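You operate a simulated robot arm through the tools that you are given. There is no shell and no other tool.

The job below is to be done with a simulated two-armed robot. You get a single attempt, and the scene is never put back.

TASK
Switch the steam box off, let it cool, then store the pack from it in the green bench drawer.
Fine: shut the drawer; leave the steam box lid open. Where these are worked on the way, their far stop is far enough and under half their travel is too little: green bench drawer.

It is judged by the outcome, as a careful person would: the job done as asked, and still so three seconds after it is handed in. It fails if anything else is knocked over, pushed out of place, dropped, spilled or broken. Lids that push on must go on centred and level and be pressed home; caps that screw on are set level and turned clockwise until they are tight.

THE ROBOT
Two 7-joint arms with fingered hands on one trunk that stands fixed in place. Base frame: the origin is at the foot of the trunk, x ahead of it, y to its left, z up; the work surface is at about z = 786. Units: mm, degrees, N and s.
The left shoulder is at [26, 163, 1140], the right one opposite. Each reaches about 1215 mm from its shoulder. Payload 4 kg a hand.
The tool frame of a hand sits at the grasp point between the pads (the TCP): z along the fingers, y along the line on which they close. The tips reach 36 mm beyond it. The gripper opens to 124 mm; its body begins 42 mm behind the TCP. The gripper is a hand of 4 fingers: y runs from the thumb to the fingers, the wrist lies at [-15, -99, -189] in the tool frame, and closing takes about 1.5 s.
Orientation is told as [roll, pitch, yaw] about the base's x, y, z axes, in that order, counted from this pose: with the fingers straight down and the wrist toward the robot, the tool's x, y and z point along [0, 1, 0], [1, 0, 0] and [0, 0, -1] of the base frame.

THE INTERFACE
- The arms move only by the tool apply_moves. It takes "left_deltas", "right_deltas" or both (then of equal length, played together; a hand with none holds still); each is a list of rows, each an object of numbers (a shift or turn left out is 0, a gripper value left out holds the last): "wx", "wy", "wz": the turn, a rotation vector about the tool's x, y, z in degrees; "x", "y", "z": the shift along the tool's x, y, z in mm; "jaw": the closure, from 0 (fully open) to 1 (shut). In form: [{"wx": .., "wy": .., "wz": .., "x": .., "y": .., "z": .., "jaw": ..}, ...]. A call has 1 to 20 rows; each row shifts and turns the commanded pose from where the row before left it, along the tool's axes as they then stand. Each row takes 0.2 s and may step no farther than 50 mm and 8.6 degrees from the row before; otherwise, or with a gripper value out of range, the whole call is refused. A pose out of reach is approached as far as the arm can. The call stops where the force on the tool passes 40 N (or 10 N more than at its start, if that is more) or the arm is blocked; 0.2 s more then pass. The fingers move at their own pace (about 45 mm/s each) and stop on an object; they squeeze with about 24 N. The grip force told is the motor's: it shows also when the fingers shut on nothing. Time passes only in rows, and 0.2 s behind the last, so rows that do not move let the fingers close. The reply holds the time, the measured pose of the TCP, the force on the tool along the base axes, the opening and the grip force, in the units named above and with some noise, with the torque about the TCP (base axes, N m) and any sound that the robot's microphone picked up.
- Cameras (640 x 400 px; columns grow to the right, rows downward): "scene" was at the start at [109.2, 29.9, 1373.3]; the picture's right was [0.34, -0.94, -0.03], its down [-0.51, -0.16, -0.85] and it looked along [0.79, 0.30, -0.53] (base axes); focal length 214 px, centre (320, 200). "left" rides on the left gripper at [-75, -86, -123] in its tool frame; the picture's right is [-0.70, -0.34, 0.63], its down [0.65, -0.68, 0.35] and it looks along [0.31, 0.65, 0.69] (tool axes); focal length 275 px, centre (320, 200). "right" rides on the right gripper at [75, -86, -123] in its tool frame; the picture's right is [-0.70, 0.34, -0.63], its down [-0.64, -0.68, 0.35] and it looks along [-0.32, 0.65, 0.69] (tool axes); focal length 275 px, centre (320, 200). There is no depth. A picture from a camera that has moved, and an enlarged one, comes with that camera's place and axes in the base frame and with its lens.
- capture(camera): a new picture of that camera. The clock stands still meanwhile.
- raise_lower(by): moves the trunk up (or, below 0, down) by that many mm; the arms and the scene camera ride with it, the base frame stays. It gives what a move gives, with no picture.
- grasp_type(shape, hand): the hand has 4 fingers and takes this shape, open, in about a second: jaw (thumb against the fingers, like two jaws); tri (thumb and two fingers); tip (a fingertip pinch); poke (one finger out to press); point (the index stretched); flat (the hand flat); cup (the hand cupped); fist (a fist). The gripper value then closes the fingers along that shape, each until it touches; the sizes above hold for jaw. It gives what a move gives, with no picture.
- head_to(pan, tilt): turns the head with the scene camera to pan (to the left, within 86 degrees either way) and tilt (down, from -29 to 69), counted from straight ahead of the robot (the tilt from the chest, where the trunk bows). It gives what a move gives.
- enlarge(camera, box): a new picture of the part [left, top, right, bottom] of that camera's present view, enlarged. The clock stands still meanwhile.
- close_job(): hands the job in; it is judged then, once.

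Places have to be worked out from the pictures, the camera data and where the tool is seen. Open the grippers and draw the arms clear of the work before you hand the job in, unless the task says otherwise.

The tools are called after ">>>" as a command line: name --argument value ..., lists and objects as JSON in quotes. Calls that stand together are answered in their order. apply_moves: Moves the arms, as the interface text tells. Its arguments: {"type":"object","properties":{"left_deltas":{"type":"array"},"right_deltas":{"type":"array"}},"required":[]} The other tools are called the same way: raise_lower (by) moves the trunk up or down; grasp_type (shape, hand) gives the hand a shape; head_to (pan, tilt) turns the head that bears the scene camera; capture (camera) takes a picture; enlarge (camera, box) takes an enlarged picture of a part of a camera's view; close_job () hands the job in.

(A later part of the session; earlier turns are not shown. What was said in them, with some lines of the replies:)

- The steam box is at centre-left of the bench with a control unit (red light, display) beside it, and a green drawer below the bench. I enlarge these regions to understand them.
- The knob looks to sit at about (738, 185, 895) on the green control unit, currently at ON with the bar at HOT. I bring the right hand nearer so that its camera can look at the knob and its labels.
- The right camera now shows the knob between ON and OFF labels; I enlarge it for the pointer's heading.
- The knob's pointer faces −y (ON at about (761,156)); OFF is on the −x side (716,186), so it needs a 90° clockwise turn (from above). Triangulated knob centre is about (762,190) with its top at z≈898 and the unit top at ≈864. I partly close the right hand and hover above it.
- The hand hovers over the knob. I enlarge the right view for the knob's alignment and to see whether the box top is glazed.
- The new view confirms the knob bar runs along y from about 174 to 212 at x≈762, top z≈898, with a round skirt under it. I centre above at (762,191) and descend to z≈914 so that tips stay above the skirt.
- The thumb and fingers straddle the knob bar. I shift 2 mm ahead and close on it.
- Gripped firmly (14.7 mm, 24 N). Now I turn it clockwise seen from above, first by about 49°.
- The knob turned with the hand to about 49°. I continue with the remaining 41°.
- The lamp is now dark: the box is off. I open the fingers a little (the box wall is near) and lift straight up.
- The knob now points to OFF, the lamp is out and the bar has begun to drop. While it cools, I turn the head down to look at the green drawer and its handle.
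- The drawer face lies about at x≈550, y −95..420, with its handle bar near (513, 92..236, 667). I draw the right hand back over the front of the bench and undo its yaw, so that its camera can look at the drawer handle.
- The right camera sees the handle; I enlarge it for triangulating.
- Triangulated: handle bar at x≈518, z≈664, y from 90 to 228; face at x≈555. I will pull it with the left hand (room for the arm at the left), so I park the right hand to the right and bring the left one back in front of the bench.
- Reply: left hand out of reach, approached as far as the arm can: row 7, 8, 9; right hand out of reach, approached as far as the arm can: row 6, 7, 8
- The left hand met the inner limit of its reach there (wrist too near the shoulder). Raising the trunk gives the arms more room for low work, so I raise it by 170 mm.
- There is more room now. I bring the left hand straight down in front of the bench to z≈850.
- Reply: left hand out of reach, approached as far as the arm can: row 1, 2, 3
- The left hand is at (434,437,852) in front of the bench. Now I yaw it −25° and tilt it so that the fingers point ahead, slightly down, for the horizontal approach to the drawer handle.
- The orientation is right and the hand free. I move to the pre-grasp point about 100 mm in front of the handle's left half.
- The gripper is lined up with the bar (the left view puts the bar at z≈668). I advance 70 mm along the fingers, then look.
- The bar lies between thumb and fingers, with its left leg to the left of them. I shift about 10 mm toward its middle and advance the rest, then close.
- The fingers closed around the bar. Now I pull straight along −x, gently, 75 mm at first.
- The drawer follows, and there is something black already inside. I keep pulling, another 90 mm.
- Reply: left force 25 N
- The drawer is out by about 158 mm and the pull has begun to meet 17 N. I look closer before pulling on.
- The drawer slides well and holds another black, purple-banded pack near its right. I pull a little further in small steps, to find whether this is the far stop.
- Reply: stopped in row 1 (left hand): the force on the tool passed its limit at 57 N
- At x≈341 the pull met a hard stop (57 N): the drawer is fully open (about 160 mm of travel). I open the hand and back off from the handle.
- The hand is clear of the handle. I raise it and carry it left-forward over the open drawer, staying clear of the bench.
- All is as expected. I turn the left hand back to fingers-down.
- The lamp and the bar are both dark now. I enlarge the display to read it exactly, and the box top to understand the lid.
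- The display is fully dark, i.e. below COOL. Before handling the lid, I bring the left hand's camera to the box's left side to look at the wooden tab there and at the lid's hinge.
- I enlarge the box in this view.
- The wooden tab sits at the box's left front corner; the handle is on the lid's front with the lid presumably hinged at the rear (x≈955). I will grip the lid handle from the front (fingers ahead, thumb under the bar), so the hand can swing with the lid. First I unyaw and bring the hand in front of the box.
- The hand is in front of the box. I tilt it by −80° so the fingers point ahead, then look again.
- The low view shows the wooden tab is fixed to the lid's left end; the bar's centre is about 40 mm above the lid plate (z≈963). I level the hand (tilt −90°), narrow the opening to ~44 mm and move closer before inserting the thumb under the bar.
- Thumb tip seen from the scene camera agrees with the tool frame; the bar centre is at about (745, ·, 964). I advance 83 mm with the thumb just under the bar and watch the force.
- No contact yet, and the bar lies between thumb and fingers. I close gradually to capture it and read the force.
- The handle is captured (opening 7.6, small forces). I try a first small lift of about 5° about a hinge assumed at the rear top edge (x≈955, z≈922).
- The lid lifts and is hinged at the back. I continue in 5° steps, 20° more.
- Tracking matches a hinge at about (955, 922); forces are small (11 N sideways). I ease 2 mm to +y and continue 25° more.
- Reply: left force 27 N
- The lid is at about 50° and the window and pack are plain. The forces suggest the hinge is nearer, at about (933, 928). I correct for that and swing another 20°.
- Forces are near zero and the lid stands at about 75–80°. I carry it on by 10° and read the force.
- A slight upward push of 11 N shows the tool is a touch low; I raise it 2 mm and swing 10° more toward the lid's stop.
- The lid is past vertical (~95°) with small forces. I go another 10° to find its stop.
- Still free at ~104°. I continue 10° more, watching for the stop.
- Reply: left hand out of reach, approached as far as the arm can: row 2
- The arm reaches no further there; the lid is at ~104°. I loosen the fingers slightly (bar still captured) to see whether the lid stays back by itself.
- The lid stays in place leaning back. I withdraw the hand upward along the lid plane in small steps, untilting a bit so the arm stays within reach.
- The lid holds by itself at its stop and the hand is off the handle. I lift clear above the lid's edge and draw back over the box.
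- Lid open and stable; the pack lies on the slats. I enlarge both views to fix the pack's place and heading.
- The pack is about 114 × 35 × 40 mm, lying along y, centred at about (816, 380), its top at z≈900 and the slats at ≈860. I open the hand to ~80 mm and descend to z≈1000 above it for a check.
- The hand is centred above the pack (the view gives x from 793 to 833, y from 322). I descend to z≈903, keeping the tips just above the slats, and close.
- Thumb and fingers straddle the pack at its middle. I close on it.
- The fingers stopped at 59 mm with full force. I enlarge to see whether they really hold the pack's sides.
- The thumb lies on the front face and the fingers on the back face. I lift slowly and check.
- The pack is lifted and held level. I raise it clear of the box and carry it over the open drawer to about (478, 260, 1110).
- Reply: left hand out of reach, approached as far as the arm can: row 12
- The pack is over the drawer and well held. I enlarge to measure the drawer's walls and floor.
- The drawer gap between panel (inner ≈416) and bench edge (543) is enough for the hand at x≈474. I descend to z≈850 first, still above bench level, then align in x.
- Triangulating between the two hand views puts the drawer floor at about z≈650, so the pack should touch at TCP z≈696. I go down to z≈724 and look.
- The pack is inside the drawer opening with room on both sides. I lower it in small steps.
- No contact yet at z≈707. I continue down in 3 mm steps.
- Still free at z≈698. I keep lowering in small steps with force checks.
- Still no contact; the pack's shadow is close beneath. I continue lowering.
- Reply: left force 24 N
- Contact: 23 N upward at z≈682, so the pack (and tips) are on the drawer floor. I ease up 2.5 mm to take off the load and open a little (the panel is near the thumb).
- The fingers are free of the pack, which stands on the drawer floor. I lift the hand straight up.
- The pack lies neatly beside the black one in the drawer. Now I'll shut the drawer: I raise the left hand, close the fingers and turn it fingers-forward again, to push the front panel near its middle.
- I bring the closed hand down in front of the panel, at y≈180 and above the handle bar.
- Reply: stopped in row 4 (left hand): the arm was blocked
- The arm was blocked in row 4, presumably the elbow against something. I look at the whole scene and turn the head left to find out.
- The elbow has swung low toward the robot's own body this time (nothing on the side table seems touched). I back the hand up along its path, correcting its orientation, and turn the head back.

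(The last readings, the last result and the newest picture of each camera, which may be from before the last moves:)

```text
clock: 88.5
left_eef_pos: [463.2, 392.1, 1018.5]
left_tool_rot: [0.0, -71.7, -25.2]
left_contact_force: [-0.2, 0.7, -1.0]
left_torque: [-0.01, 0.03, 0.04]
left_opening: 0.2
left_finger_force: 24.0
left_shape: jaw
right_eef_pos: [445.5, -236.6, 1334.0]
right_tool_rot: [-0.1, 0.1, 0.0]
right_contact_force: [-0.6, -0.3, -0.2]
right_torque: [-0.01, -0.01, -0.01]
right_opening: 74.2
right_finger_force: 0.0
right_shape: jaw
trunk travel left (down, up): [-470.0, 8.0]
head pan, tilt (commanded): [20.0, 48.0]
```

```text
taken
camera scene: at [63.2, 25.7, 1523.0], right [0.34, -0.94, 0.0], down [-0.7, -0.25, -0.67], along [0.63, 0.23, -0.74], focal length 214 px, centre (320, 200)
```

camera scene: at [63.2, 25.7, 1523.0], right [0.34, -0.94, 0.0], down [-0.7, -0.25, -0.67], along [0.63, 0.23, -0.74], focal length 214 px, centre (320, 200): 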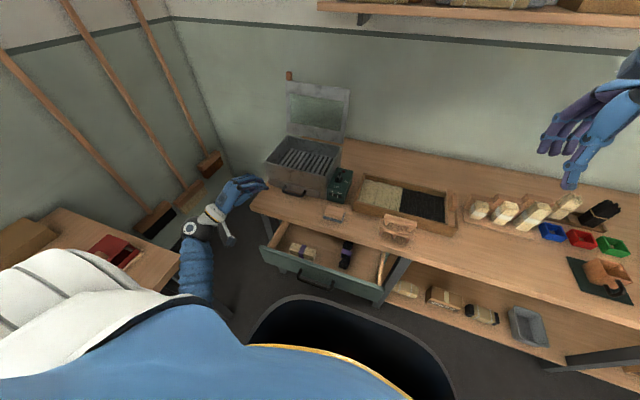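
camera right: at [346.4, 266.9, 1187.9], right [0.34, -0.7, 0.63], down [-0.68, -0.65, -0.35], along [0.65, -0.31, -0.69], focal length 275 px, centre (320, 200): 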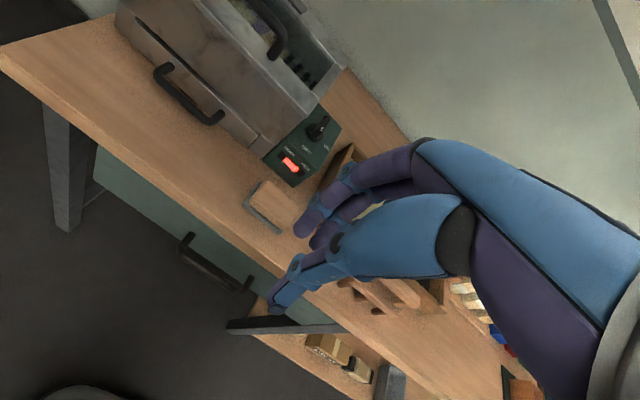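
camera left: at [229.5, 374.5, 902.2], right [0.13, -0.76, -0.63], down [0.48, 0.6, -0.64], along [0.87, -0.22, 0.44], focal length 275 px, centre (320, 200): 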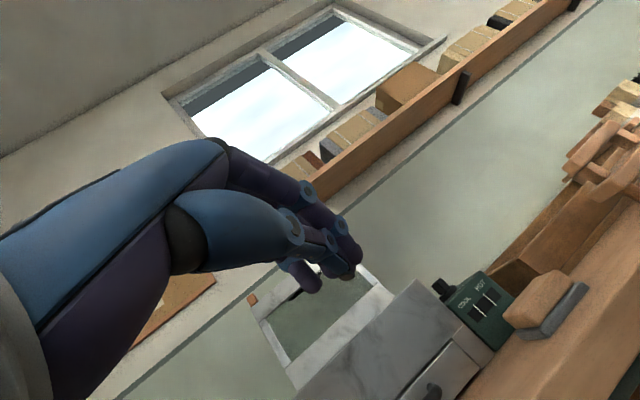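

The orientation is recovered. I untilt to fingers-down and rise, to reset the elbow to the outer configuration that worked before.

>>> apply_moves --left_deltas '[{"wx": 7.97}, {"wx": 7.97}, {"wx": 7.97}, {"wx": 7.97}, {"wx": 7.97}, {"wx": 7.97}, {"wx": 7.97}, {"wx": 7.97}, {"wx": 7.97}, {"wz": -8.4}, {"wz": -8.4}, {"wz": -8.4}, {"x": 9.6, "y": -2, "z": -46.4}, {"x": 9.6, "y": -2, "z": -46.4}, {"x": 9.6, "y": -2, "z": -46.4}, {"x": 9.6, "y": -2, "z": -46.4}, {"x": 9.6, "y": -2, "z": -46.4}]'

>>> capture --camera "scene"

```text
clock: 92.1
left_eef_pos: [456.1, 440.7, 1254.2]
left_tool_rot: [0.0, 0.0, 0.0]
left_contact_force: [0.4, 0.0, 0.0]
left_torque: [0.02, -0.01, 0.0]
left_opening: 0.0
left_finger_force: 23.6
left_shape: jaw
right_eef_pos: [444.9, -236.5, 1332.7]
right_tool_rot: [-0.1, -0.1, 0.0]
right_contact_force: [-0.5, -0.5, -0.8]
right_torque: [0.05, 0.01, -0.02]
right_opening: 74.3
right_finger_force: 0.0
right_shape: jaw
trunk travel left (down, up): [-470.0, 8.0]
head pan, tilt (commanded): [20.0, 48.0]
```

```text
taken
camera scene: at [62.8, 25.0, 1523.1], right [0.34, -0.94, 0.0], down [-0.7, -0.25, -0.67], along [0.63, 0.23, -0.74], focal length 214 px, centre (320, 200)
```

scene: 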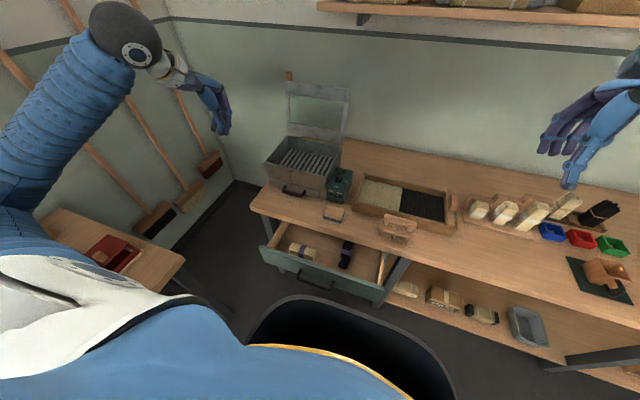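

The arm looks like it did at the first approach. I descend in front of the bench to z≈852 as before.

>>> apply_moves --left_deltas '[{"y": -2.2, "z": 44.7}, {"y": -2.2, "z": 44.7}, {"y": -2.2, "z": 44.7}, {"y": -2.2, "z": 44.7}, {"y": -2.2, "z": 44.7}, {"y": -2.2, "z": 44.7}, {"y": -2.2, "z": 44.7}, {"y": -2.2, "z": 44.7}, {"y": -2.2, "z": 44.7}]'

>>> capture --camera "scene"

```text
clock: 94.1
left_eef_pos: [432.0, 444.3, 850.2]
left_tool_rot: [0.0, -0.1, 0.1]
left_contact_force: [0.7, 0.4, -0.6]
left_torque: [-0.02, -0.04, -0.01]
left_opening: 0.0
left_finger_force: 23.7
left_shape: jaw
right_eef_pos: [445.0, -236.2, 1333.7]
right_tool_rot: [0.0, 0.0, -0.1]
right_contact_force: [0.9, 0.3, 0.6]
right_torque: [-0.02, 0.02, 0.03]
right_opening: 74.0
right_finger_force: 0.0
right_shape: jaw
trunk travel left (down, up): [-470.0, 8.0]
head pan, tilt (commanded): [20.0, 48.0]
```

```text
taken
camera scene: at [62.8, 25.8, 1523.0], right [0.34, -0.94, 0.0], down [-0.7, -0.25, -0.67], along [0.63, 0.23, -0.74], focal length 214 px, centre (320, 200)
```

scene: 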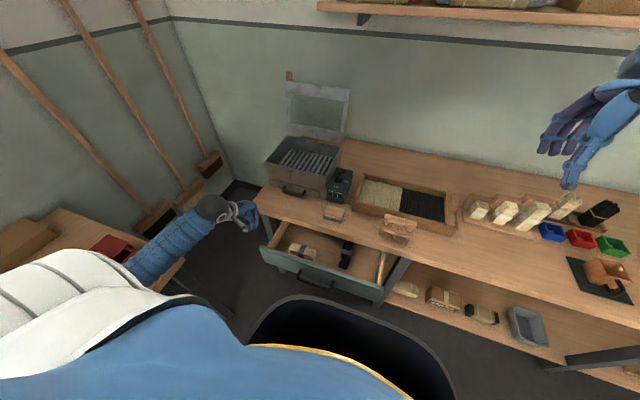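

The elbow is out at the left again. I rotate the hand to fingers-forward here, exactly as the first time.

>>> apply_moves --left_deltas '[{"wz": 8.33}, {"wz": 8.33}, {"wz": 8.33}, {"wx": -8.33}, {"wx": -8.33}, {"wx": -8.33}, {"wx": -8.33}, {"wx": -8.33}, {"wx": -8.33}, {"wx": -8.33}, {"wx": -8.33}, {"wx": -8.33}]'

>>> capture --camera "scene"

```text
clock: 96.7
left_eef_pos: [433.8, 440.8, 849.8]
left_tool_rot: [0.2, -75.3, -25.2]
left_contact_force: [-0.3, -0.1, 0.1]
left_torque: [0.05, 0.0, -0.01]
left_opening: 0.0
left_finger_force: 23.8
left_shape: jaw
right_eef_pos: [445.5, -237.0, 1332.5]
right_tool_rot: [-0.1, 0.1, 0.1]
right_contact_force: [0.8, 0.4, 0.8]
right_torque: [-0.02, -0.02, 0.01]
right_opening: 73.9
right_finger_force: 0.0
right_shape: jaw
trunk travel left (down, up): [-470.0, 8.0]
head pan, tilt (commanded): [20.0, 48.0]
```

```text
taken
camera scene: at [63.0, 25.8, 1523.0], right [0.34, -0.94, 0.0], down [-0.7, -0.25, -0.67], along [0.63, 0.23, -0.74], focal length 214 px, centre (320, 200)
```

scene: 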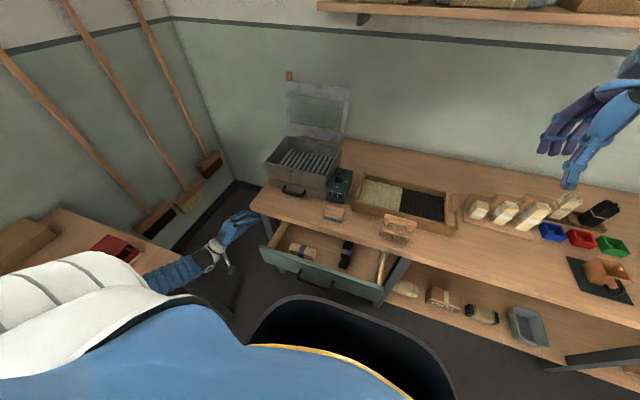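

All as in the first approach. I move the closed hand back and then down in front of the panel, above the handle.

>>> apply_moves --left_deltas '[{"x": -31.3, "y": -12.2, "z": -17}, {"x": -31.3, "y": -12.2, "z": -17}, {"x": -31.3, "y": -12.2, "z": -17}, {"x": -31.3, "y": -12.2, "z": -17}, {"x": -33.2, "y": -16.1, "z": 18.1}, {"x": -33.2, "y": -16.1, "z": 18.1}, {"x": -33.2, "y": -16.1, "z": 18.1}]'

>>> enlarge --camera "scene" --box '[180, 180, 420, 340]'

```text
clock: 98.3
left_eef_pos: [303.4, 251.9, 757.0]
left_tool_rot: [0.1, -75.0, -25.2]
left_contact_force: [0.5, -0.4, -0.6]
left_torque: [-0.02, 0.01, 0.03]
left_opening: 0.0
left_finger_force: 24.5
left_shape: jaw
right_eef_pos: [445.1, -236.3, 1334.4]
right_tool_rot: [0.0, 0.0, 0.1]
right_contact_force: [0.0, 0.2, 0.5]
right_torque: [0.03, 0.02, 0.0]
right_opening: 74.1
right_finger_force: 0.1
right_shape: jaw
trunk travel left (down, up): [-470.0, 8.0]
head pan, tilt (commanded): [20.0, 48.0]
```

```text
2.50 times, centred on (300, 260) of scene
camera zoom: at [63.1, 24.9, 1523.0], right [0.34, -0.94, 0.0], down [-0.7, -0.25, -0.67], along [0.63, 0.23, -0.74], focal length 536 px, centre (370, 50)
```

zoom: 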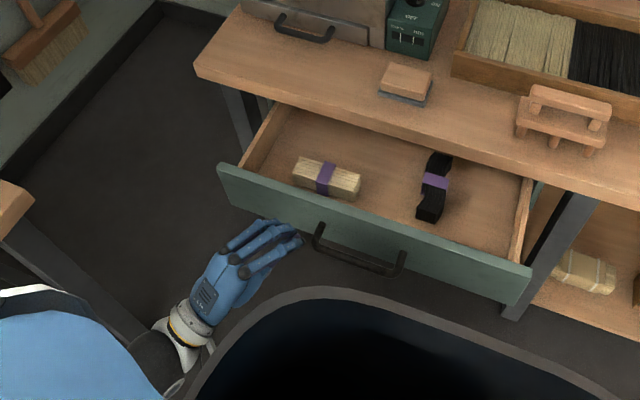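

Clear so far. I go on to the push point at about (300, 182, 719).

>>> apply_moves --left_deltas '[{"x": -32.3, "y": -15, "z": 17.9}, {"x": -32.3, "y": -15, "z": 17.9}, {"x": 6.4, "y": 3.4, "z": 13.1}, {"x": 6.4, "y": 3.4, "z": 13.1}, {}]'

>>> enlarge --camera "scene" --box '[200, 180, 400, 330]'

>>> capture --camera "left"

```text
clock: 99.1
left_eef_pos: [313.4, 182.0, 721.0]
left_tool_rot: [0.6, -74.8, -25.4]
left_contact_force: [2.3, 1.6, 0.5]
left_torque: [0.1, 0.01, -0.4]
left_opening: 0.3
left_finger_force: 23.5
left_shape: jaw
right_eef_pos: [446.1, -236.2, 1333.8]
right_tool_rot: [0.0, 0.0, 0.0]
right_contact_force: [-0.1, -0.2, -0.1]
right_torque: [0.0, 0.02, -0.02]
right_opening: 74.2
right_finger_force: 0.1
right_shape: jaw
trunk travel left (down, up): [-470.0, 8.0]
head pan, tilt (commanded): [20.0, 48.0]
stopped in row 4 (left hand): the force on the tool passed its limit at 66 N (the readings are from after the stop); the commanded pose is now the measured one
```

```text
2.67 times, centred on (300, 255) of scene
camera zoom: at [63.2, 26.2, 1523.0], right [0.34, -0.94, 0.0], down [-0.7, -0.25, -0.67], along [0.63, 0.23, -0.74], focal length 572 px, centre (373, 53)
```

zoom: 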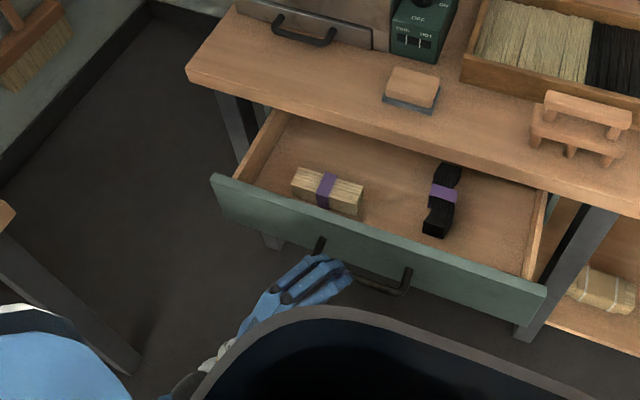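

```text
taken
camera left: at [154.1, 175.1, 669.6], right [0.18, -0.85, -0.49], down [0.41, 0.52, -0.75], along [0.89, -0.07, 0.45], focal length 275 px, centre (320, 200)
```

left: 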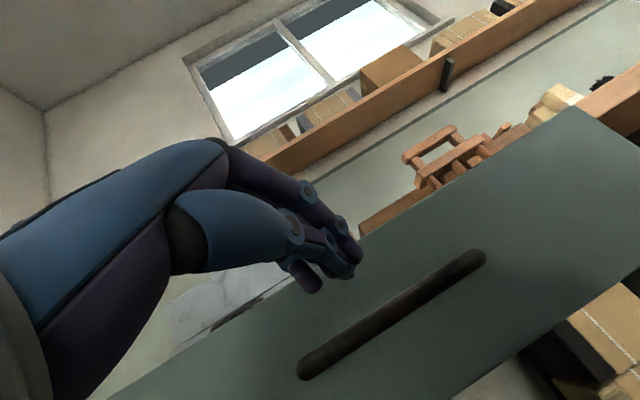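

The hand stopped on a 66 N touch at x≈313, earlier than I expect the panel (≈395). I turn the right hand so that its camera can look across at the left hand and the drawer front.

>>> apply_moves --right_deltas '[{"wz": -8.5}, {"wz": -8.5}, {"wz": -8.5}, {"wz": -8.5}, {"wz": -8.5}, {"wz": -8.5}, {"wz": -8.5}, {"wz": -8.5}, {"wz": -8.5}, {"wz": -8.5}]'

>>> capture --camera "right"

```text
clock: 101.3
left_eef_pos: [311.6, 184.7, 720.7]
left_tool_rot: [0.4, -74.8, -25.4]
left_contact_force: [0.5, -0.3, -0.4]
left_torque: [0.02, 0.04, 0.0]
left_opening: 0.0
left_finger_force: 24.1
left_shape: jaw
right_eef_pos: [400.3, -201.7, 1358.7]
right_tool_rot: [0.2, 0.0, 84.8]
right_contact_force: [-0.5, -0.3, -0.2]
right_torque: [-0.02, -0.05, -0.01]
right_opening: 74.3
right_finger_force: 0.1
right_shape: jaw
right hand out of reach, approached as far as the arm can: row 9, 10
trunk travel left (down, up): [-470.0, 8.0]
head pan, tilt (commanded): [20.0, 48.0]
```

```text
taken
camera right: at [317.1, -279.3, 1481.8], right [0.72, 0.27, 0.63], down [0.58, -0.74, -0.35], along [0.37, 0.62, -0.69], focal length 275 px, centre (320, 200)
```

right: 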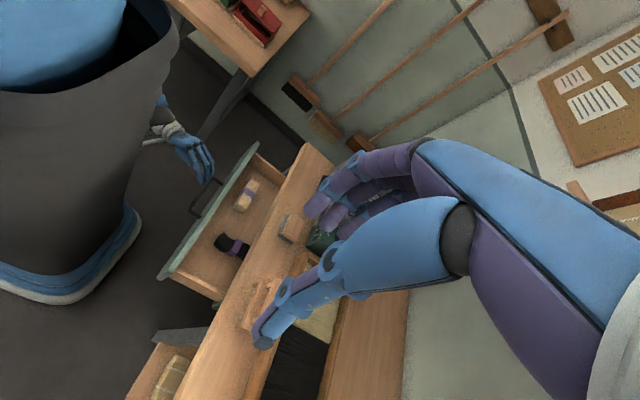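

This view shows the robot's own wide skirt; the left wrist is right by it. I enlarge to judge the clearances.

>>> enlarge --camera "right" --box '[100, 80, 300, 300]'

```text
1.82 times, centred on (200, 190) of right
camera zoom: at [317.1, -279.3, 1481.8], right [0.72, 0.27, 0.63], down [0.58, -0.74, -0.35], along [0.37, 0.62, -0.69], focal length 500 px, centre (538, 218)
```

zoom: 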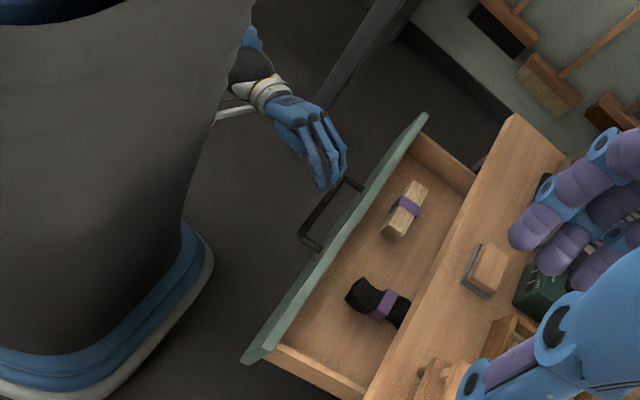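

The earlier touch was probably the wrist against the robot's own trunk; it is free now and moving ahead leads away from it. I advance toward the panel in 10 mm steps.

>>> apply_moves --left_deltas '[{"x": 4.3, "y": 2.3, "z": 8.75}, {"x": 4.3, "y": 2.3, "z": 8.75}, {"x": 4.3, "y": 2.3, "z": 8.75}, {"x": 4.3, "y": 2.3, "z": 8.75}]'

>>> enlarge --camera "right" --box '[100, 80, 300, 300]'

```text
clock: 102.3
left_eef_pos: [352.8, 184.9, 721.3]
left_tool_rot: [0.4, -74.8, -25.3]
left_contact_force: [0.3, -0.1, -0.7]
left_torque: [0.01, 0.03, -0.03]
left_opening: 0.2
left_finger_force: 24.3
left_shape: jaw
right_eef_pos: [401.0, -203.3, 1358.6]
right_tool_rot: [0.0, 0.0, 84.9]
right_contact_force: [0.3, -0.1, 0.7]
right_torque: [0.01, -0.01, 0.07]
right_opening: 74.5
right_finger_force: 0.1
right_shape: jaw
trunk travel left (down, up): [-470.0, 8.0]
head pan, tilt (commanded): [20.0, 48.0]
```

```text
1.82 times, centred on (200, 190) of right
camera zoom: at [318.4, -280.7, 1481.2], right [0.73, 0.27, 0.63], down [0.58, -0.74, -0.35], along [0.37, 0.62, -0.69], focal length 500 px, centre (538, 218)
```

zoom: 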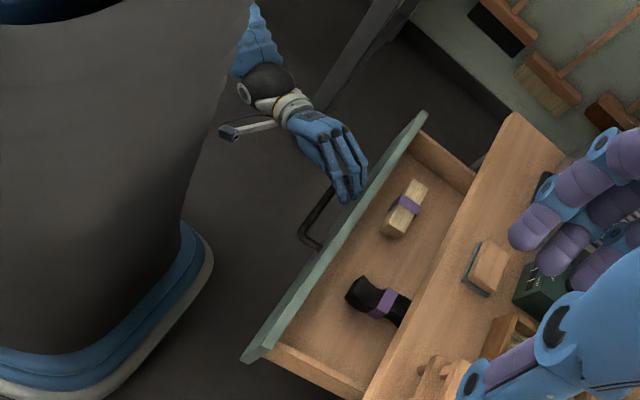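

The hand is over the handle, about to meet the panel, with no force. I push on 50 mm.

>>> apply_moves --left_deltas '[{"x": 4.3, "y": 2.3, "z": 8.75}, {"x": 4.3, "y": 2.3, "z": 8.75}, {"x": 4.3, "y": 2.3, "z": 8.75}, {"x": 4.3, "y": 2.3, "z": 8.75}, {"x": 4.3, "y": 2.3, "z": 8.75}]'

>>> enlarge --camera "right" --box '[100, 80, 300, 300]'

```text
clock: 103.5
left_eef_pos: [403.9, 183.7, 719.3]
left_tool_rot: [0.5, -74.7, -25.4]
left_contact_force: [-1.7, 0.1, 0.2]
left_torque: [-0.01, -0.02, 0.0]
left_opening: 0.0
left_finger_force: 24.3
left_shape: jaw
right_eef_pos: [401.2, -202.8, 1359.0]
right_tool_rot: [0.1, 0.0, 84.8]
right_contact_force: [-0.1, -0.2, 0.2]
right_torque: [0.03, -0.01, 0.0]
right_opening: 74.4
right_finger_force: 0.0
right_shape: jaw
trunk travel left (down, up): [-470.0, 8.0]
head pan, tilt (commanded): [20.0, 48.0]
```

```text
1.82 times, centred on (200, 190) of right
camera zoom: at [318.7, -280.9, 1481.1], right [0.73, 0.27, 0.63], down [0.58, -0.74, -0.35], along [0.37, 0.62, -0.69], focal length 500 px, centre (538, 218)
```

zoom: 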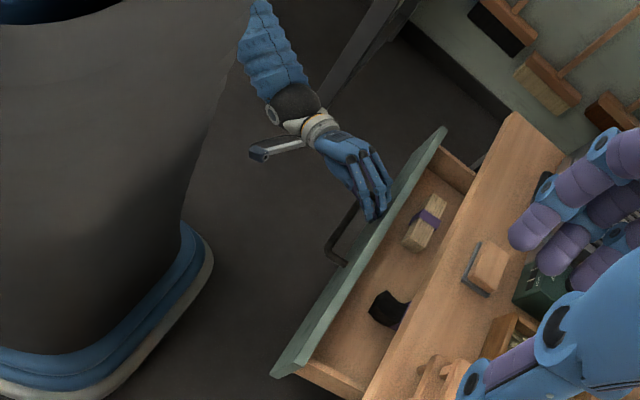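

The drawer slides in easily. I push 80 mm more this way, then I'll finish on the handle bar so the knuckles stay clear of the bench edge.

>>> apply_moves --left_deltas '[{"x": 4.3, "y": 2.0, "z": 8.75}, {"x": 4.3, "y": 2.0, "z": 8.75}, {"x": 4.3, "y": 2.0, "z": 8.75}, {"x": 4.3, "y": 2.0, "z": 8.75}, {"x": 4.3, "y": 2.0, "z": 8.75}, {"x": 4.3, "y": 2.0, "z": 8.75}, {"x": 4.3, "y": 2.0, "z": 8.75}]'

>>> enlarge --camera "right" --box '[100, 80, 300, 300]'

>>> enlarge --camera "scene" --box '[220, 160, 420, 310]'

```text
clock: 105.1
left_eef_pos: [474.5, 185.2, 716.1]
left_tool_rot: [0.4, -74.7, -25.4]
left_contact_force: [-0.8, 0.3, 0.7]
left_torque: [0.03, -0.02, 0.02]
left_opening: 0.2
left_finger_force: 24.0
left_shape: jaw
right_eef_pos: [400.7, -203.2, 1357.2]
right_tool_rot: [0.2, 0.0, 84.7]
right_contact_force: [-0.6, -0.4, -0.3]
right_torque: [0.02, -0.01, -0.03]
right_opening: 74.4
right_finger_force: 0.0
right_shape: jaw
trunk travel left (down, up): [-470.0, 8.0]
head pan, tilt (commanded): [20.0, 48.0]
```

```text
1.82 times, centred on (200, 190) of right
camera zoom: at [318.7, -280.9, 1481.1], right [0.73, 0.27, 0.63], down [0.58, -0.74, -0.35], along [0.37, 0.62, -0.69], focal length 500 px, centre (538, 218)
```

zoom: 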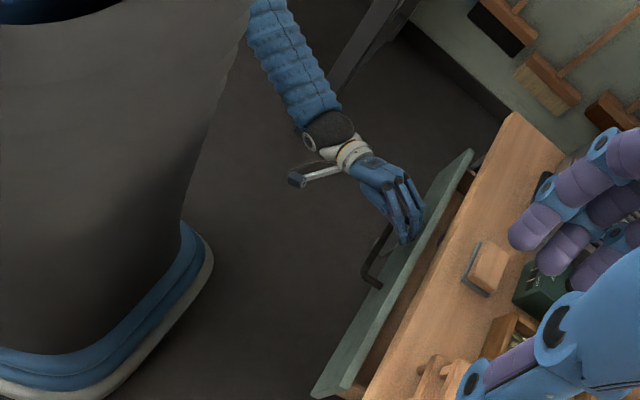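

```text
2.67 times, centred on (320, 235) of scene
camera zoom: at [63.3, 25.6, 1523.0], right [0.34, -0.94, 0.0], down [-0.7, -0.25, -0.67], along [0.63, 0.23, -0.74], focal length 572 px, centre (320, 107)
```

zoom: 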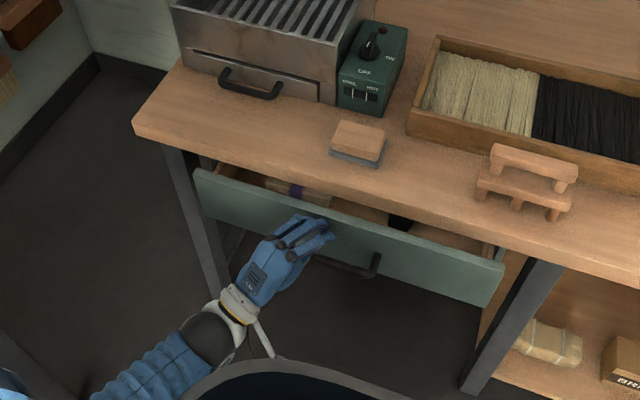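

About 50 mm remain. I back off, lower the fingertips to the bar's height, in front of it.

>>> apply_moves --left_deltas '[{"x": -8.8, "y": -4.7, "z": -18.1}, {"x": -8.8, "y": -4.7, "z": -18.1}, {"x": -8.8, "y": -4.7, "z": -18.1}, {"y": -19.3, "z": 5.1}, {"y": -19.3, "z": 5.1}, {}]'

>>> capture --camera "left"

>>> enlarge --camera "scene" --box '[220, 160, 420, 310]'

```text
clock: 106.5
left_eef_pos: [413.0, 183.4, 677.9]
left_tool_rot: [0.4, -74.8, -25.4]
left_contact_force: [-0.7, -0.5, 0.2]
left_torque: [0.01, 0.01, 0.05]
left_opening: 0.0
left_finger_force: 23.7
left_shape: jaw
right_eef_pos: [401.9, -203.4, 1358.6]
right_tool_rot: [0.0, 0.0, 84.8]
right_contact_force: [-0.2, -0.2, 0.4]
right_torque: [-0.01, 0.04, 0.0]
right_opening: 74.1
right_finger_force: 0.1
right_shape: jaw
trunk travel left (down, up): [-470.0, 8.0]
head pan, tilt (commanded): [20.0, 48.0]
```

```text
taken
camera left: at [252.5, 175.5, 626.7], right [0.18, -0.85, -0.49], down [0.41, 0.52, -0.75], along [0.89, -0.07, 0.45], focal length 275 px, centre (320, 200)
```

left: 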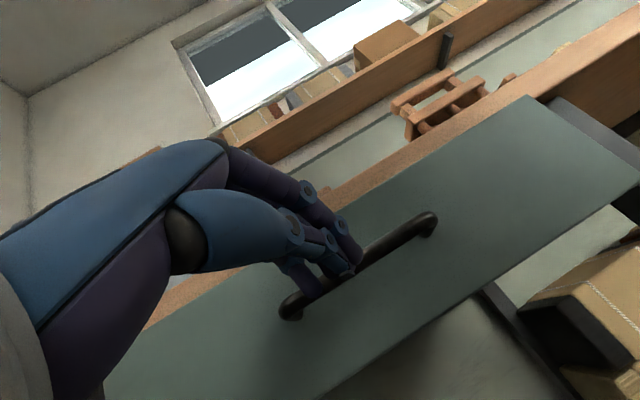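

```text
2.67 times, centred on (320, 235) of scene
camera zoom: at [63.0, 25.6, 1523.0], right [0.34, -0.94, 0.0], down [-0.7, -0.25, -0.67], along [0.63, 0.23, -0.74], focal length 572 px, centre (320, 107)
```

zoom: 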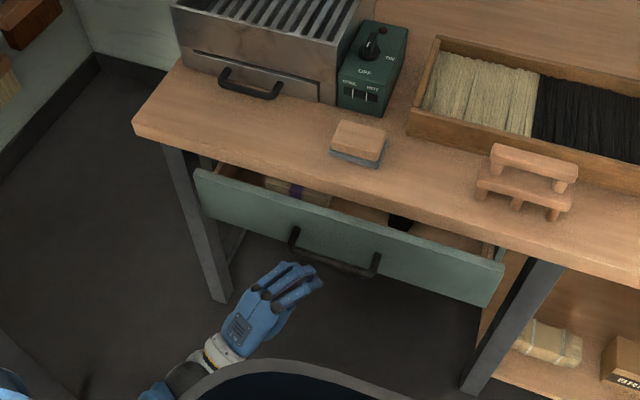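

The fingertips line up with the bar. I push +x on it.

>>> apply_moves --left_deltas '[{"x": 4.3, "y": 2.2, "z": 8.75}, {"x": 4.3, "y": 2.2, "z": 8.75}, {"x": 4.3, "y": 2.2, "z": 8.75}, {"x": 4.3, "y": 2.2, "z": 8.75}, {"x": 4.3, "y": 2.2, "z": 8.75}]'

>>> enlarge --camera "scene" --box '[220, 160, 420, 310]'

>>> capture --camera "left"

```text
clock: 107.7
left_eef_pos: [463.0, 184.2, 677.8]
left_tool_rot: [0.5, -74.7, -25.4]
left_contact_force: [-1.5, 0.2, 0.0]
left_torque: [0.02, -0.03, 0.03]
left_opening: 0.0
left_finger_force: 23.9
left_shape: jaw
right_eef_pos: [401.0, -202.9, 1356.8]
right_tool_rot: [0.2, 0.0, 84.8]
right_contact_force: [0.2, 0.1, -0.1]
right_torque: [-0.01, 0.02, 0.0]
right_opening: 74.5
right_finger_force: 0.1
right_shape: jaw
trunk travel left (down, up): [-470.0, 8.0]
head pan, tilt (commanded): [20.0, 48.0]
```

```text
2.67 times, centred on (320, 235) of scene
camera zoom: at [63.3, 25.6, 1523.0], right [0.34, -0.94, 0.0], down [-0.7, -0.25, -0.67], along [0.63, 0.23, -0.74], focal length 572 px, centre (320, 107)
```

zoom: 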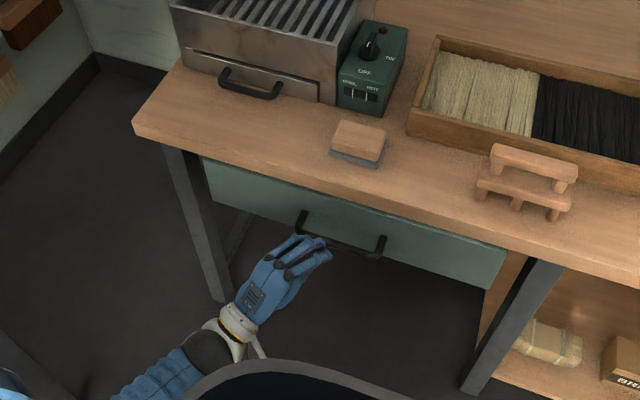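

```text
taken
camera left: at [302.4, 176.3, 626.5], right [0.18, -0.85, -0.49], down [0.41, 0.52, -0.75], along [0.89, -0.07, 0.45], focal length 275 px, centre (320, 200)
```

left: 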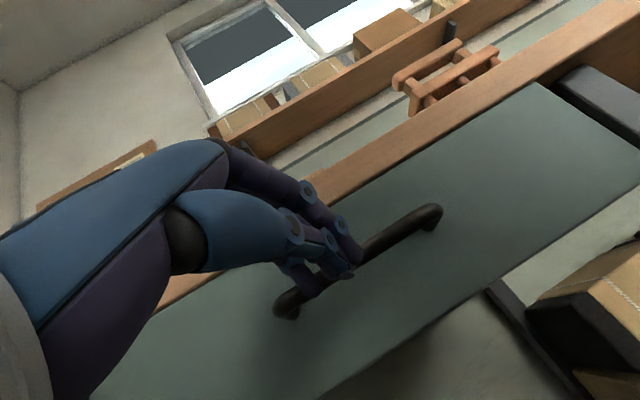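

Nearly shut, with hardly any force. I push on in 5 mm steps until it meets its stop.

>>> apply_moves --left_deltas '[{"x": 2.15, "y": 1.1, "z": 4.4}, {"x": 2.15, "y": 1.1, "z": 4.4}, {"x": 2.15, "y": 1.1, "z": 4.4}, {"x": 2.15, "y": 1.1, "z": 4.4}, {"x": 2.15, "y": 1.1, "z": 4.4}, {"x": 2.15, "y": 1.1, "z": 4.4}]'

>>> enlarge --camera "scene" --box '[220, 160, 420, 310]'

```text
clock: 108.5
left_eef_pos: [471.9, 182.8, 679.8]
left_tool_rot: [0.0, -75.0, -25.1]
left_contact_force: [-38.2, 1.3, 15.0]
left_torque: [0.0, -0.29, 0.02]
left_opening: 0.0
left_finger_force: 24.4
left_shape: jaw
right_eef_pos: [400.4, -202.8, 1359.0]
right_tool_rot: [0.1, 0.0, 84.9]
right_contact_force: [0.6, 0.6, 0.3]
right_torque: [0.0, -0.01, 0.01]
right_opening: 74.2
right_finger_force: 0.0
right_shape: jaw
trunk travel left (down, up): [-470.0, 8.0]
head pan, tilt (commanded): [20.0, 48.0]
stopped in row 4 (left hand): the force on the tool passed its limit at 44 N (the readings are from after the stop); the commanded pose is now the measured one
```

```text
2.67 times, centred on (320, 235) of scene
camera zoom: at [61.4, 25.9, 1523.1], right [0.34, -0.94, 0.0], down [-0.7, -0.25, -0.67], along [0.63, 0.23, -0.74], focal length 572 px, centre (320, 107)
```

zoom: 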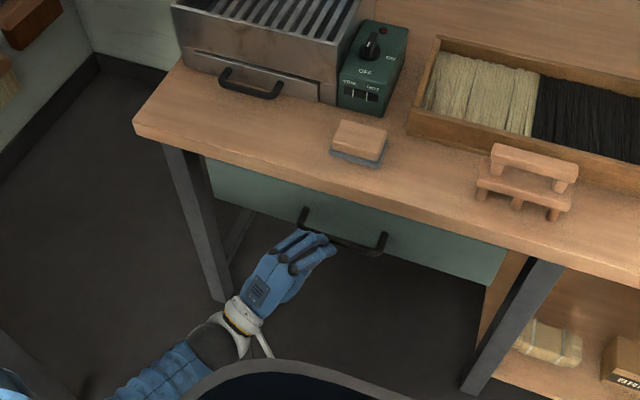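

The push met a firm 44 N: the drawer seems home. I back off and compare with the earlier closed view in the same crop.

>>> apply_moves --left_deltas '[{"x": -6.4, "y": -3.4, "z": -13.1}, {"x": -8.8, "y": -4.7, "z": -18.1}, {"x": -8.8, "y": -4.7, "z": -18.1}, {}]'

>>> enlarge --camera "scene" --box '[200, 140, 400, 300]'

>>> capture --camera "left"

>>> enlarge --camera "right" --box '[100, 80, 300, 300]'

```text
clock: 109.5
left_eef_pos: [416.9, 181.6, 677.3]
left_tool_rot: [0.1, -74.9, -25.2]
left_contact_force: [0.3, 0.3, 0.2]
left_torque: [0.03, 0.02, 0.0]
left_opening: 0.0
left_finger_force: 23.8
left_shape: jaw
right_eef_pos: [401.2, -203.7, 1357.3]
right_tool_rot: [0.2, 0.1, 84.8]
right_contact_force: [0.1, 0.1, 0.0]
right_torque: [-0.02, 0.03, 0.02]
right_opening: 74.3
right_finger_force: 0.0
right_shape: jaw
trunk travel left (down, up): [-470.0, 8.0]
head pan, tilt (commanded): [20.0, 48.0]
```

```text
2.50 times, centred on (300, 220) of scene
camera zoom: at [63.3, 25.6, 1523.0], right [0.34, -0.94, 0.0], down [-0.7, -0.25, -0.67], along [0.63, 0.23, -0.74], focal length 536 px, centre (370, 150)
```

zoom: 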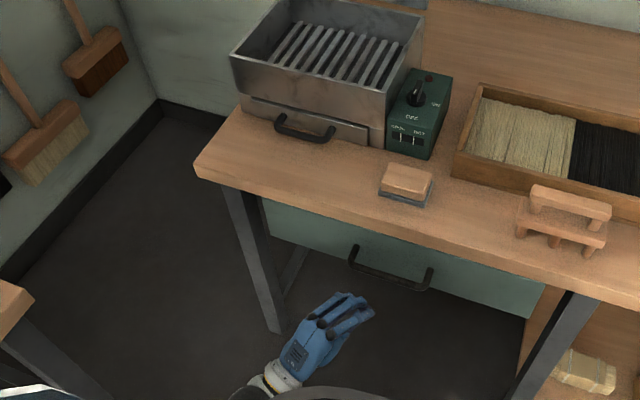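

```text
taken
camera left: at [258.2, 174.2, 626.7], right [0.18, -0.85, -0.49], down [0.41, 0.52, -0.75], along [0.89, -0.07, 0.45], focal length 275 px, centre (320, 200)
```

left: 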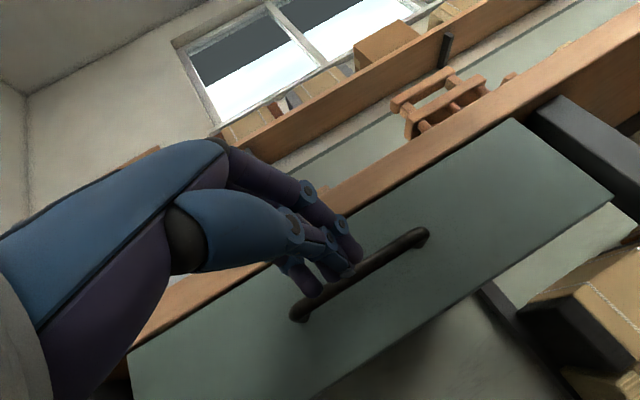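

```text
1.82 times, centred on (200, 190) of right
camera zoom: at [318.7, -280.9, 1481.1], right [0.73, 0.27, 0.63], down [0.58, -0.74, -0.35], along [0.37, 0.62, -0.69], focal length 500 px, centre (538, 218)
```

zoom: 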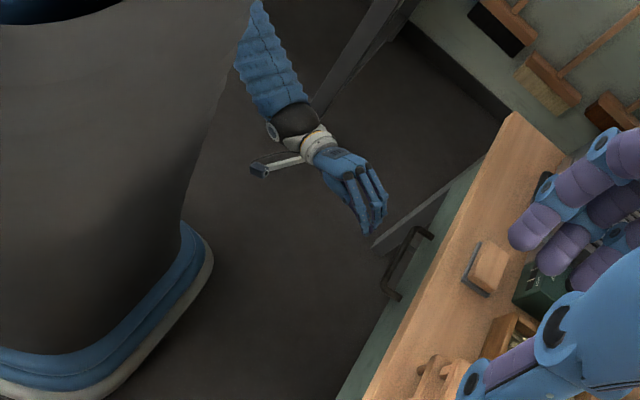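

The handle and panel sit in exactly the same place as before opening, so the drawer is shut. I withdraw the left hand by the way it came, to the left and up.

>>> apply_moves --left_deltas '[{"x": 33.9, "y": 20.7, "z": -19.5}, {"x": 33.9, "y": 20.7, "z": -19.5}, {"x": 33.9, "y": 20.7, "z": -19.5}, {"x": 33.9, "y": 20.7, "z": -19.5}, {"x": 33.9, "y": 20.7, "z": -19.5}, {"x": 33.9, "y": 20.7, "z": -19.5}, {"x": 33.9, "y": 20.7, "z": -19.5}]'

>>> capture --camera "scene"

```text
clock: 111.1
left_eef_pos: [433.1, 437.9, 852.9]
left_tool_rot: [0.0, -74.9, -25.1]
left_contact_force: [-0.8, 0.6, -1.2]
left_torque: [-0.01, -0.02, -0.01]
left_opening: 0.0
left_finger_force: 23.8
left_shape: jaw
right_eef_pos: [401.8, -203.0, 1358.2]
right_tool_rot: [0.1, 0.1, 84.7]
right_contact_force: [-0.4, 0.6, 1.1]
right_torque: [-0.04, -0.02, 0.01]
right_opening: 74.5
right_finger_force: 0.1
right_shape: jaw
trunk travel left (down, up): [-470.0, 8.0]
head pan, tilt (commanded): [20.0, 48.0]
```

```text
taken
camera scene: at [63.1, 26.0, 1523.0], right [0.34, -0.94, 0.0], down [-0.7, -0.25, -0.67], along [0.63, 0.23, -0.74], focal length 214 px, centre (320, 200)
```

scene: 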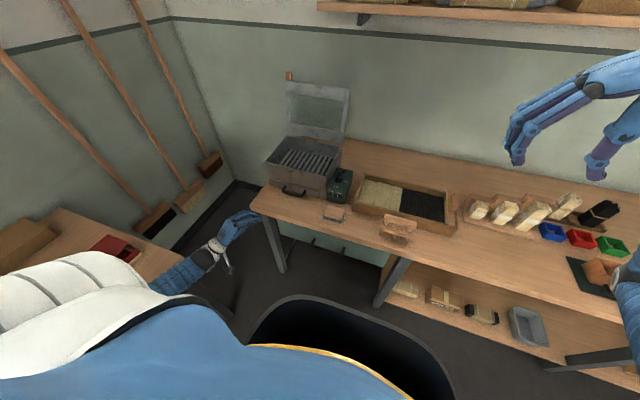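

I untilt the left hand and open it, and turn the right hand back at the same time.

>>> apply_moves --left_deltas '[{"wx": 8.33, "jaw": 0.0}, {"wx": 8.33}, {"wx": 8.33}, {"wx": 8.33}, {"wx": 8.33}, {"wx": 8.33}, {"wx": 8.33}, {"wx": 8.33}, {"wx": 8.33}, {"wz": -8.33}, {"wz": -8.33}, {"wz": -8.33}]' --right_deltas '[{"wz": 8.5, "jaw": 0.0}, {"wz": 8.5}, {"wz": 8.5}, {"wz": 8.5}, {"wz": 8.5}, {"wz": 8.5}, {"wz": 8.5}, {"wz": 8.5}, {"wz": 8.5}, {"wz": 8.5}, {}, {}]'

>>> apply_moves --left_deltas '[{"z": -45}, {"z": -45}, {"z": -45}, {"z": -45}, {"z": -45}, {"z": -45}, {"z": -45}, {"z": -45}, {"z": -40}]'

>>> capture --camera "scene"

```text
clock: 113.7
left_eef_pos: [433.7, 436.4, 854.6]
left_tool_rot: [0.1, 0.2, 0.0]
left_contact_force: [0.3, -0.3, 0.5]
left_torque: [-0.01, -0.03, 0.03]
left_opening: 124.0
left_finger_force: 0.0
left_shape: jaw
right_eef_pos: [406.5, -203.2, 1363.0]
right_tool_rot: [0.1, 0.2, -0.3]
right_contact_force: [-0.1, 0.4, 0.2]
right_torque: [-0.01, 0.02, -0.02]
right_opening: 123.8
right_finger_force: 0.1
right_shape: jaw
right hand out of reach, approached as far as the arm can: row 9
trunk travel left (down, up): [-470.0, 8.0]
head pan, tilt (commanded): [20.0, 48.0]
```

```text
clock: 115.7
left_eef_pos: [436.0, 435.2, 1253.9]
left_tool_rot: [0.1, 0.1, -0.2]
left_contact_force: [0.0, 0.1, -0.6]
left_torque: [0.04, 0.02, -0.03]
left_opening: 123.9
left_finger_force: 0.2
left_shape: jaw
right_eef_pos: [406.2, -203.5, 1362.7]
right_tool_rot: [0.0, 0.2, -0.3]
right_contact_force: [0.1, 0.4, -0.2]
right_torque: [0.03, 0.0, -0.02]
right_opening: 123.8
right_finger_force: 0.1
right_shape: jaw
trunk travel left (down, up): [-470.0, 8.0]
head pan, tilt (commanded): [20.0, 48.0]
```

```text
taken
camera scene: at [63.0, 25.0, 1523.1], right [0.34, -0.94, 0.0], down [-0.7, -0.25, -0.67], along [0.63, 0.23, -0.74], focal length 214 px, centre (320, 200)
```

scene: 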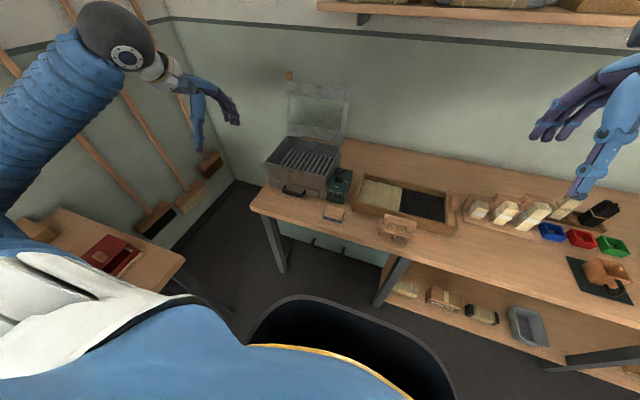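

Both hands are open and clear. A last close look at the box, knob and drawer before handing in.

>>> enlarge --camera "scene" --box '[240, 60, 440, 260]'

>>> enlarge --camera "scene" --box '[0, 190, 200, 300]'

```text
2.00 times, centred on (340, 160) of scene
camera zoom: at [63.0, 25.0, 1523.1], right [0.34, -0.94, 0.0], down [-0.7, -0.25, -0.67], along [0.63, 0.23, -0.74], focal length 429 px, centre (280, 280)
```

zoom: 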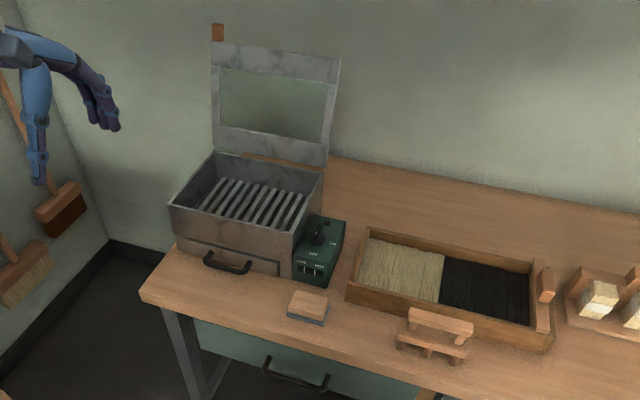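

```text
3.20 times, centred on (100, 245) of scene
camera zoom: at [63.0, 25.0, 1523.1], right [0.34, -0.94, 0.0], down [-0.7, -0.25, -0.67], along [0.63, 0.23, -0.74], focal length 686 px, centre (1024, 56)
```

zoom: 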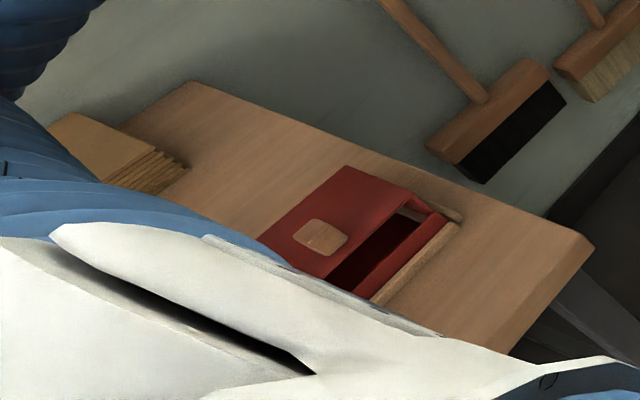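

The box is off with its lid open and empty. The pack is in the shut green drawer, the rest of the bench and side table look undisturbed, and both hands are open and clear. I hand the job in.

>>> close_job

```text
The job is handed in.
```

The job is done and handed in:

- **Steam box:** I turned the knob to OFF. I only reached in for the pack once the temperature bar had gone fully dark.
- **Lid:** it is open and holds by itself, leaning back past vertical.
- **Pack:** it sits on the floor of the green bench drawer, beside a black pack that was already there.
- **Drawer:** I opened it to its far stop (about 160 mm), then pushed it shut until it met firm resistance. The handle and panel are back where they were before I opened it.

On the way to shut the drawer, the left arm was blocked once and the left hand later took a brief 66 N touch. Both appear to have been contact with the robot's own body. I saw nothing moved or knocked over on the bench or on the part of the side table I could see. Both hands ended open and clear of the work.
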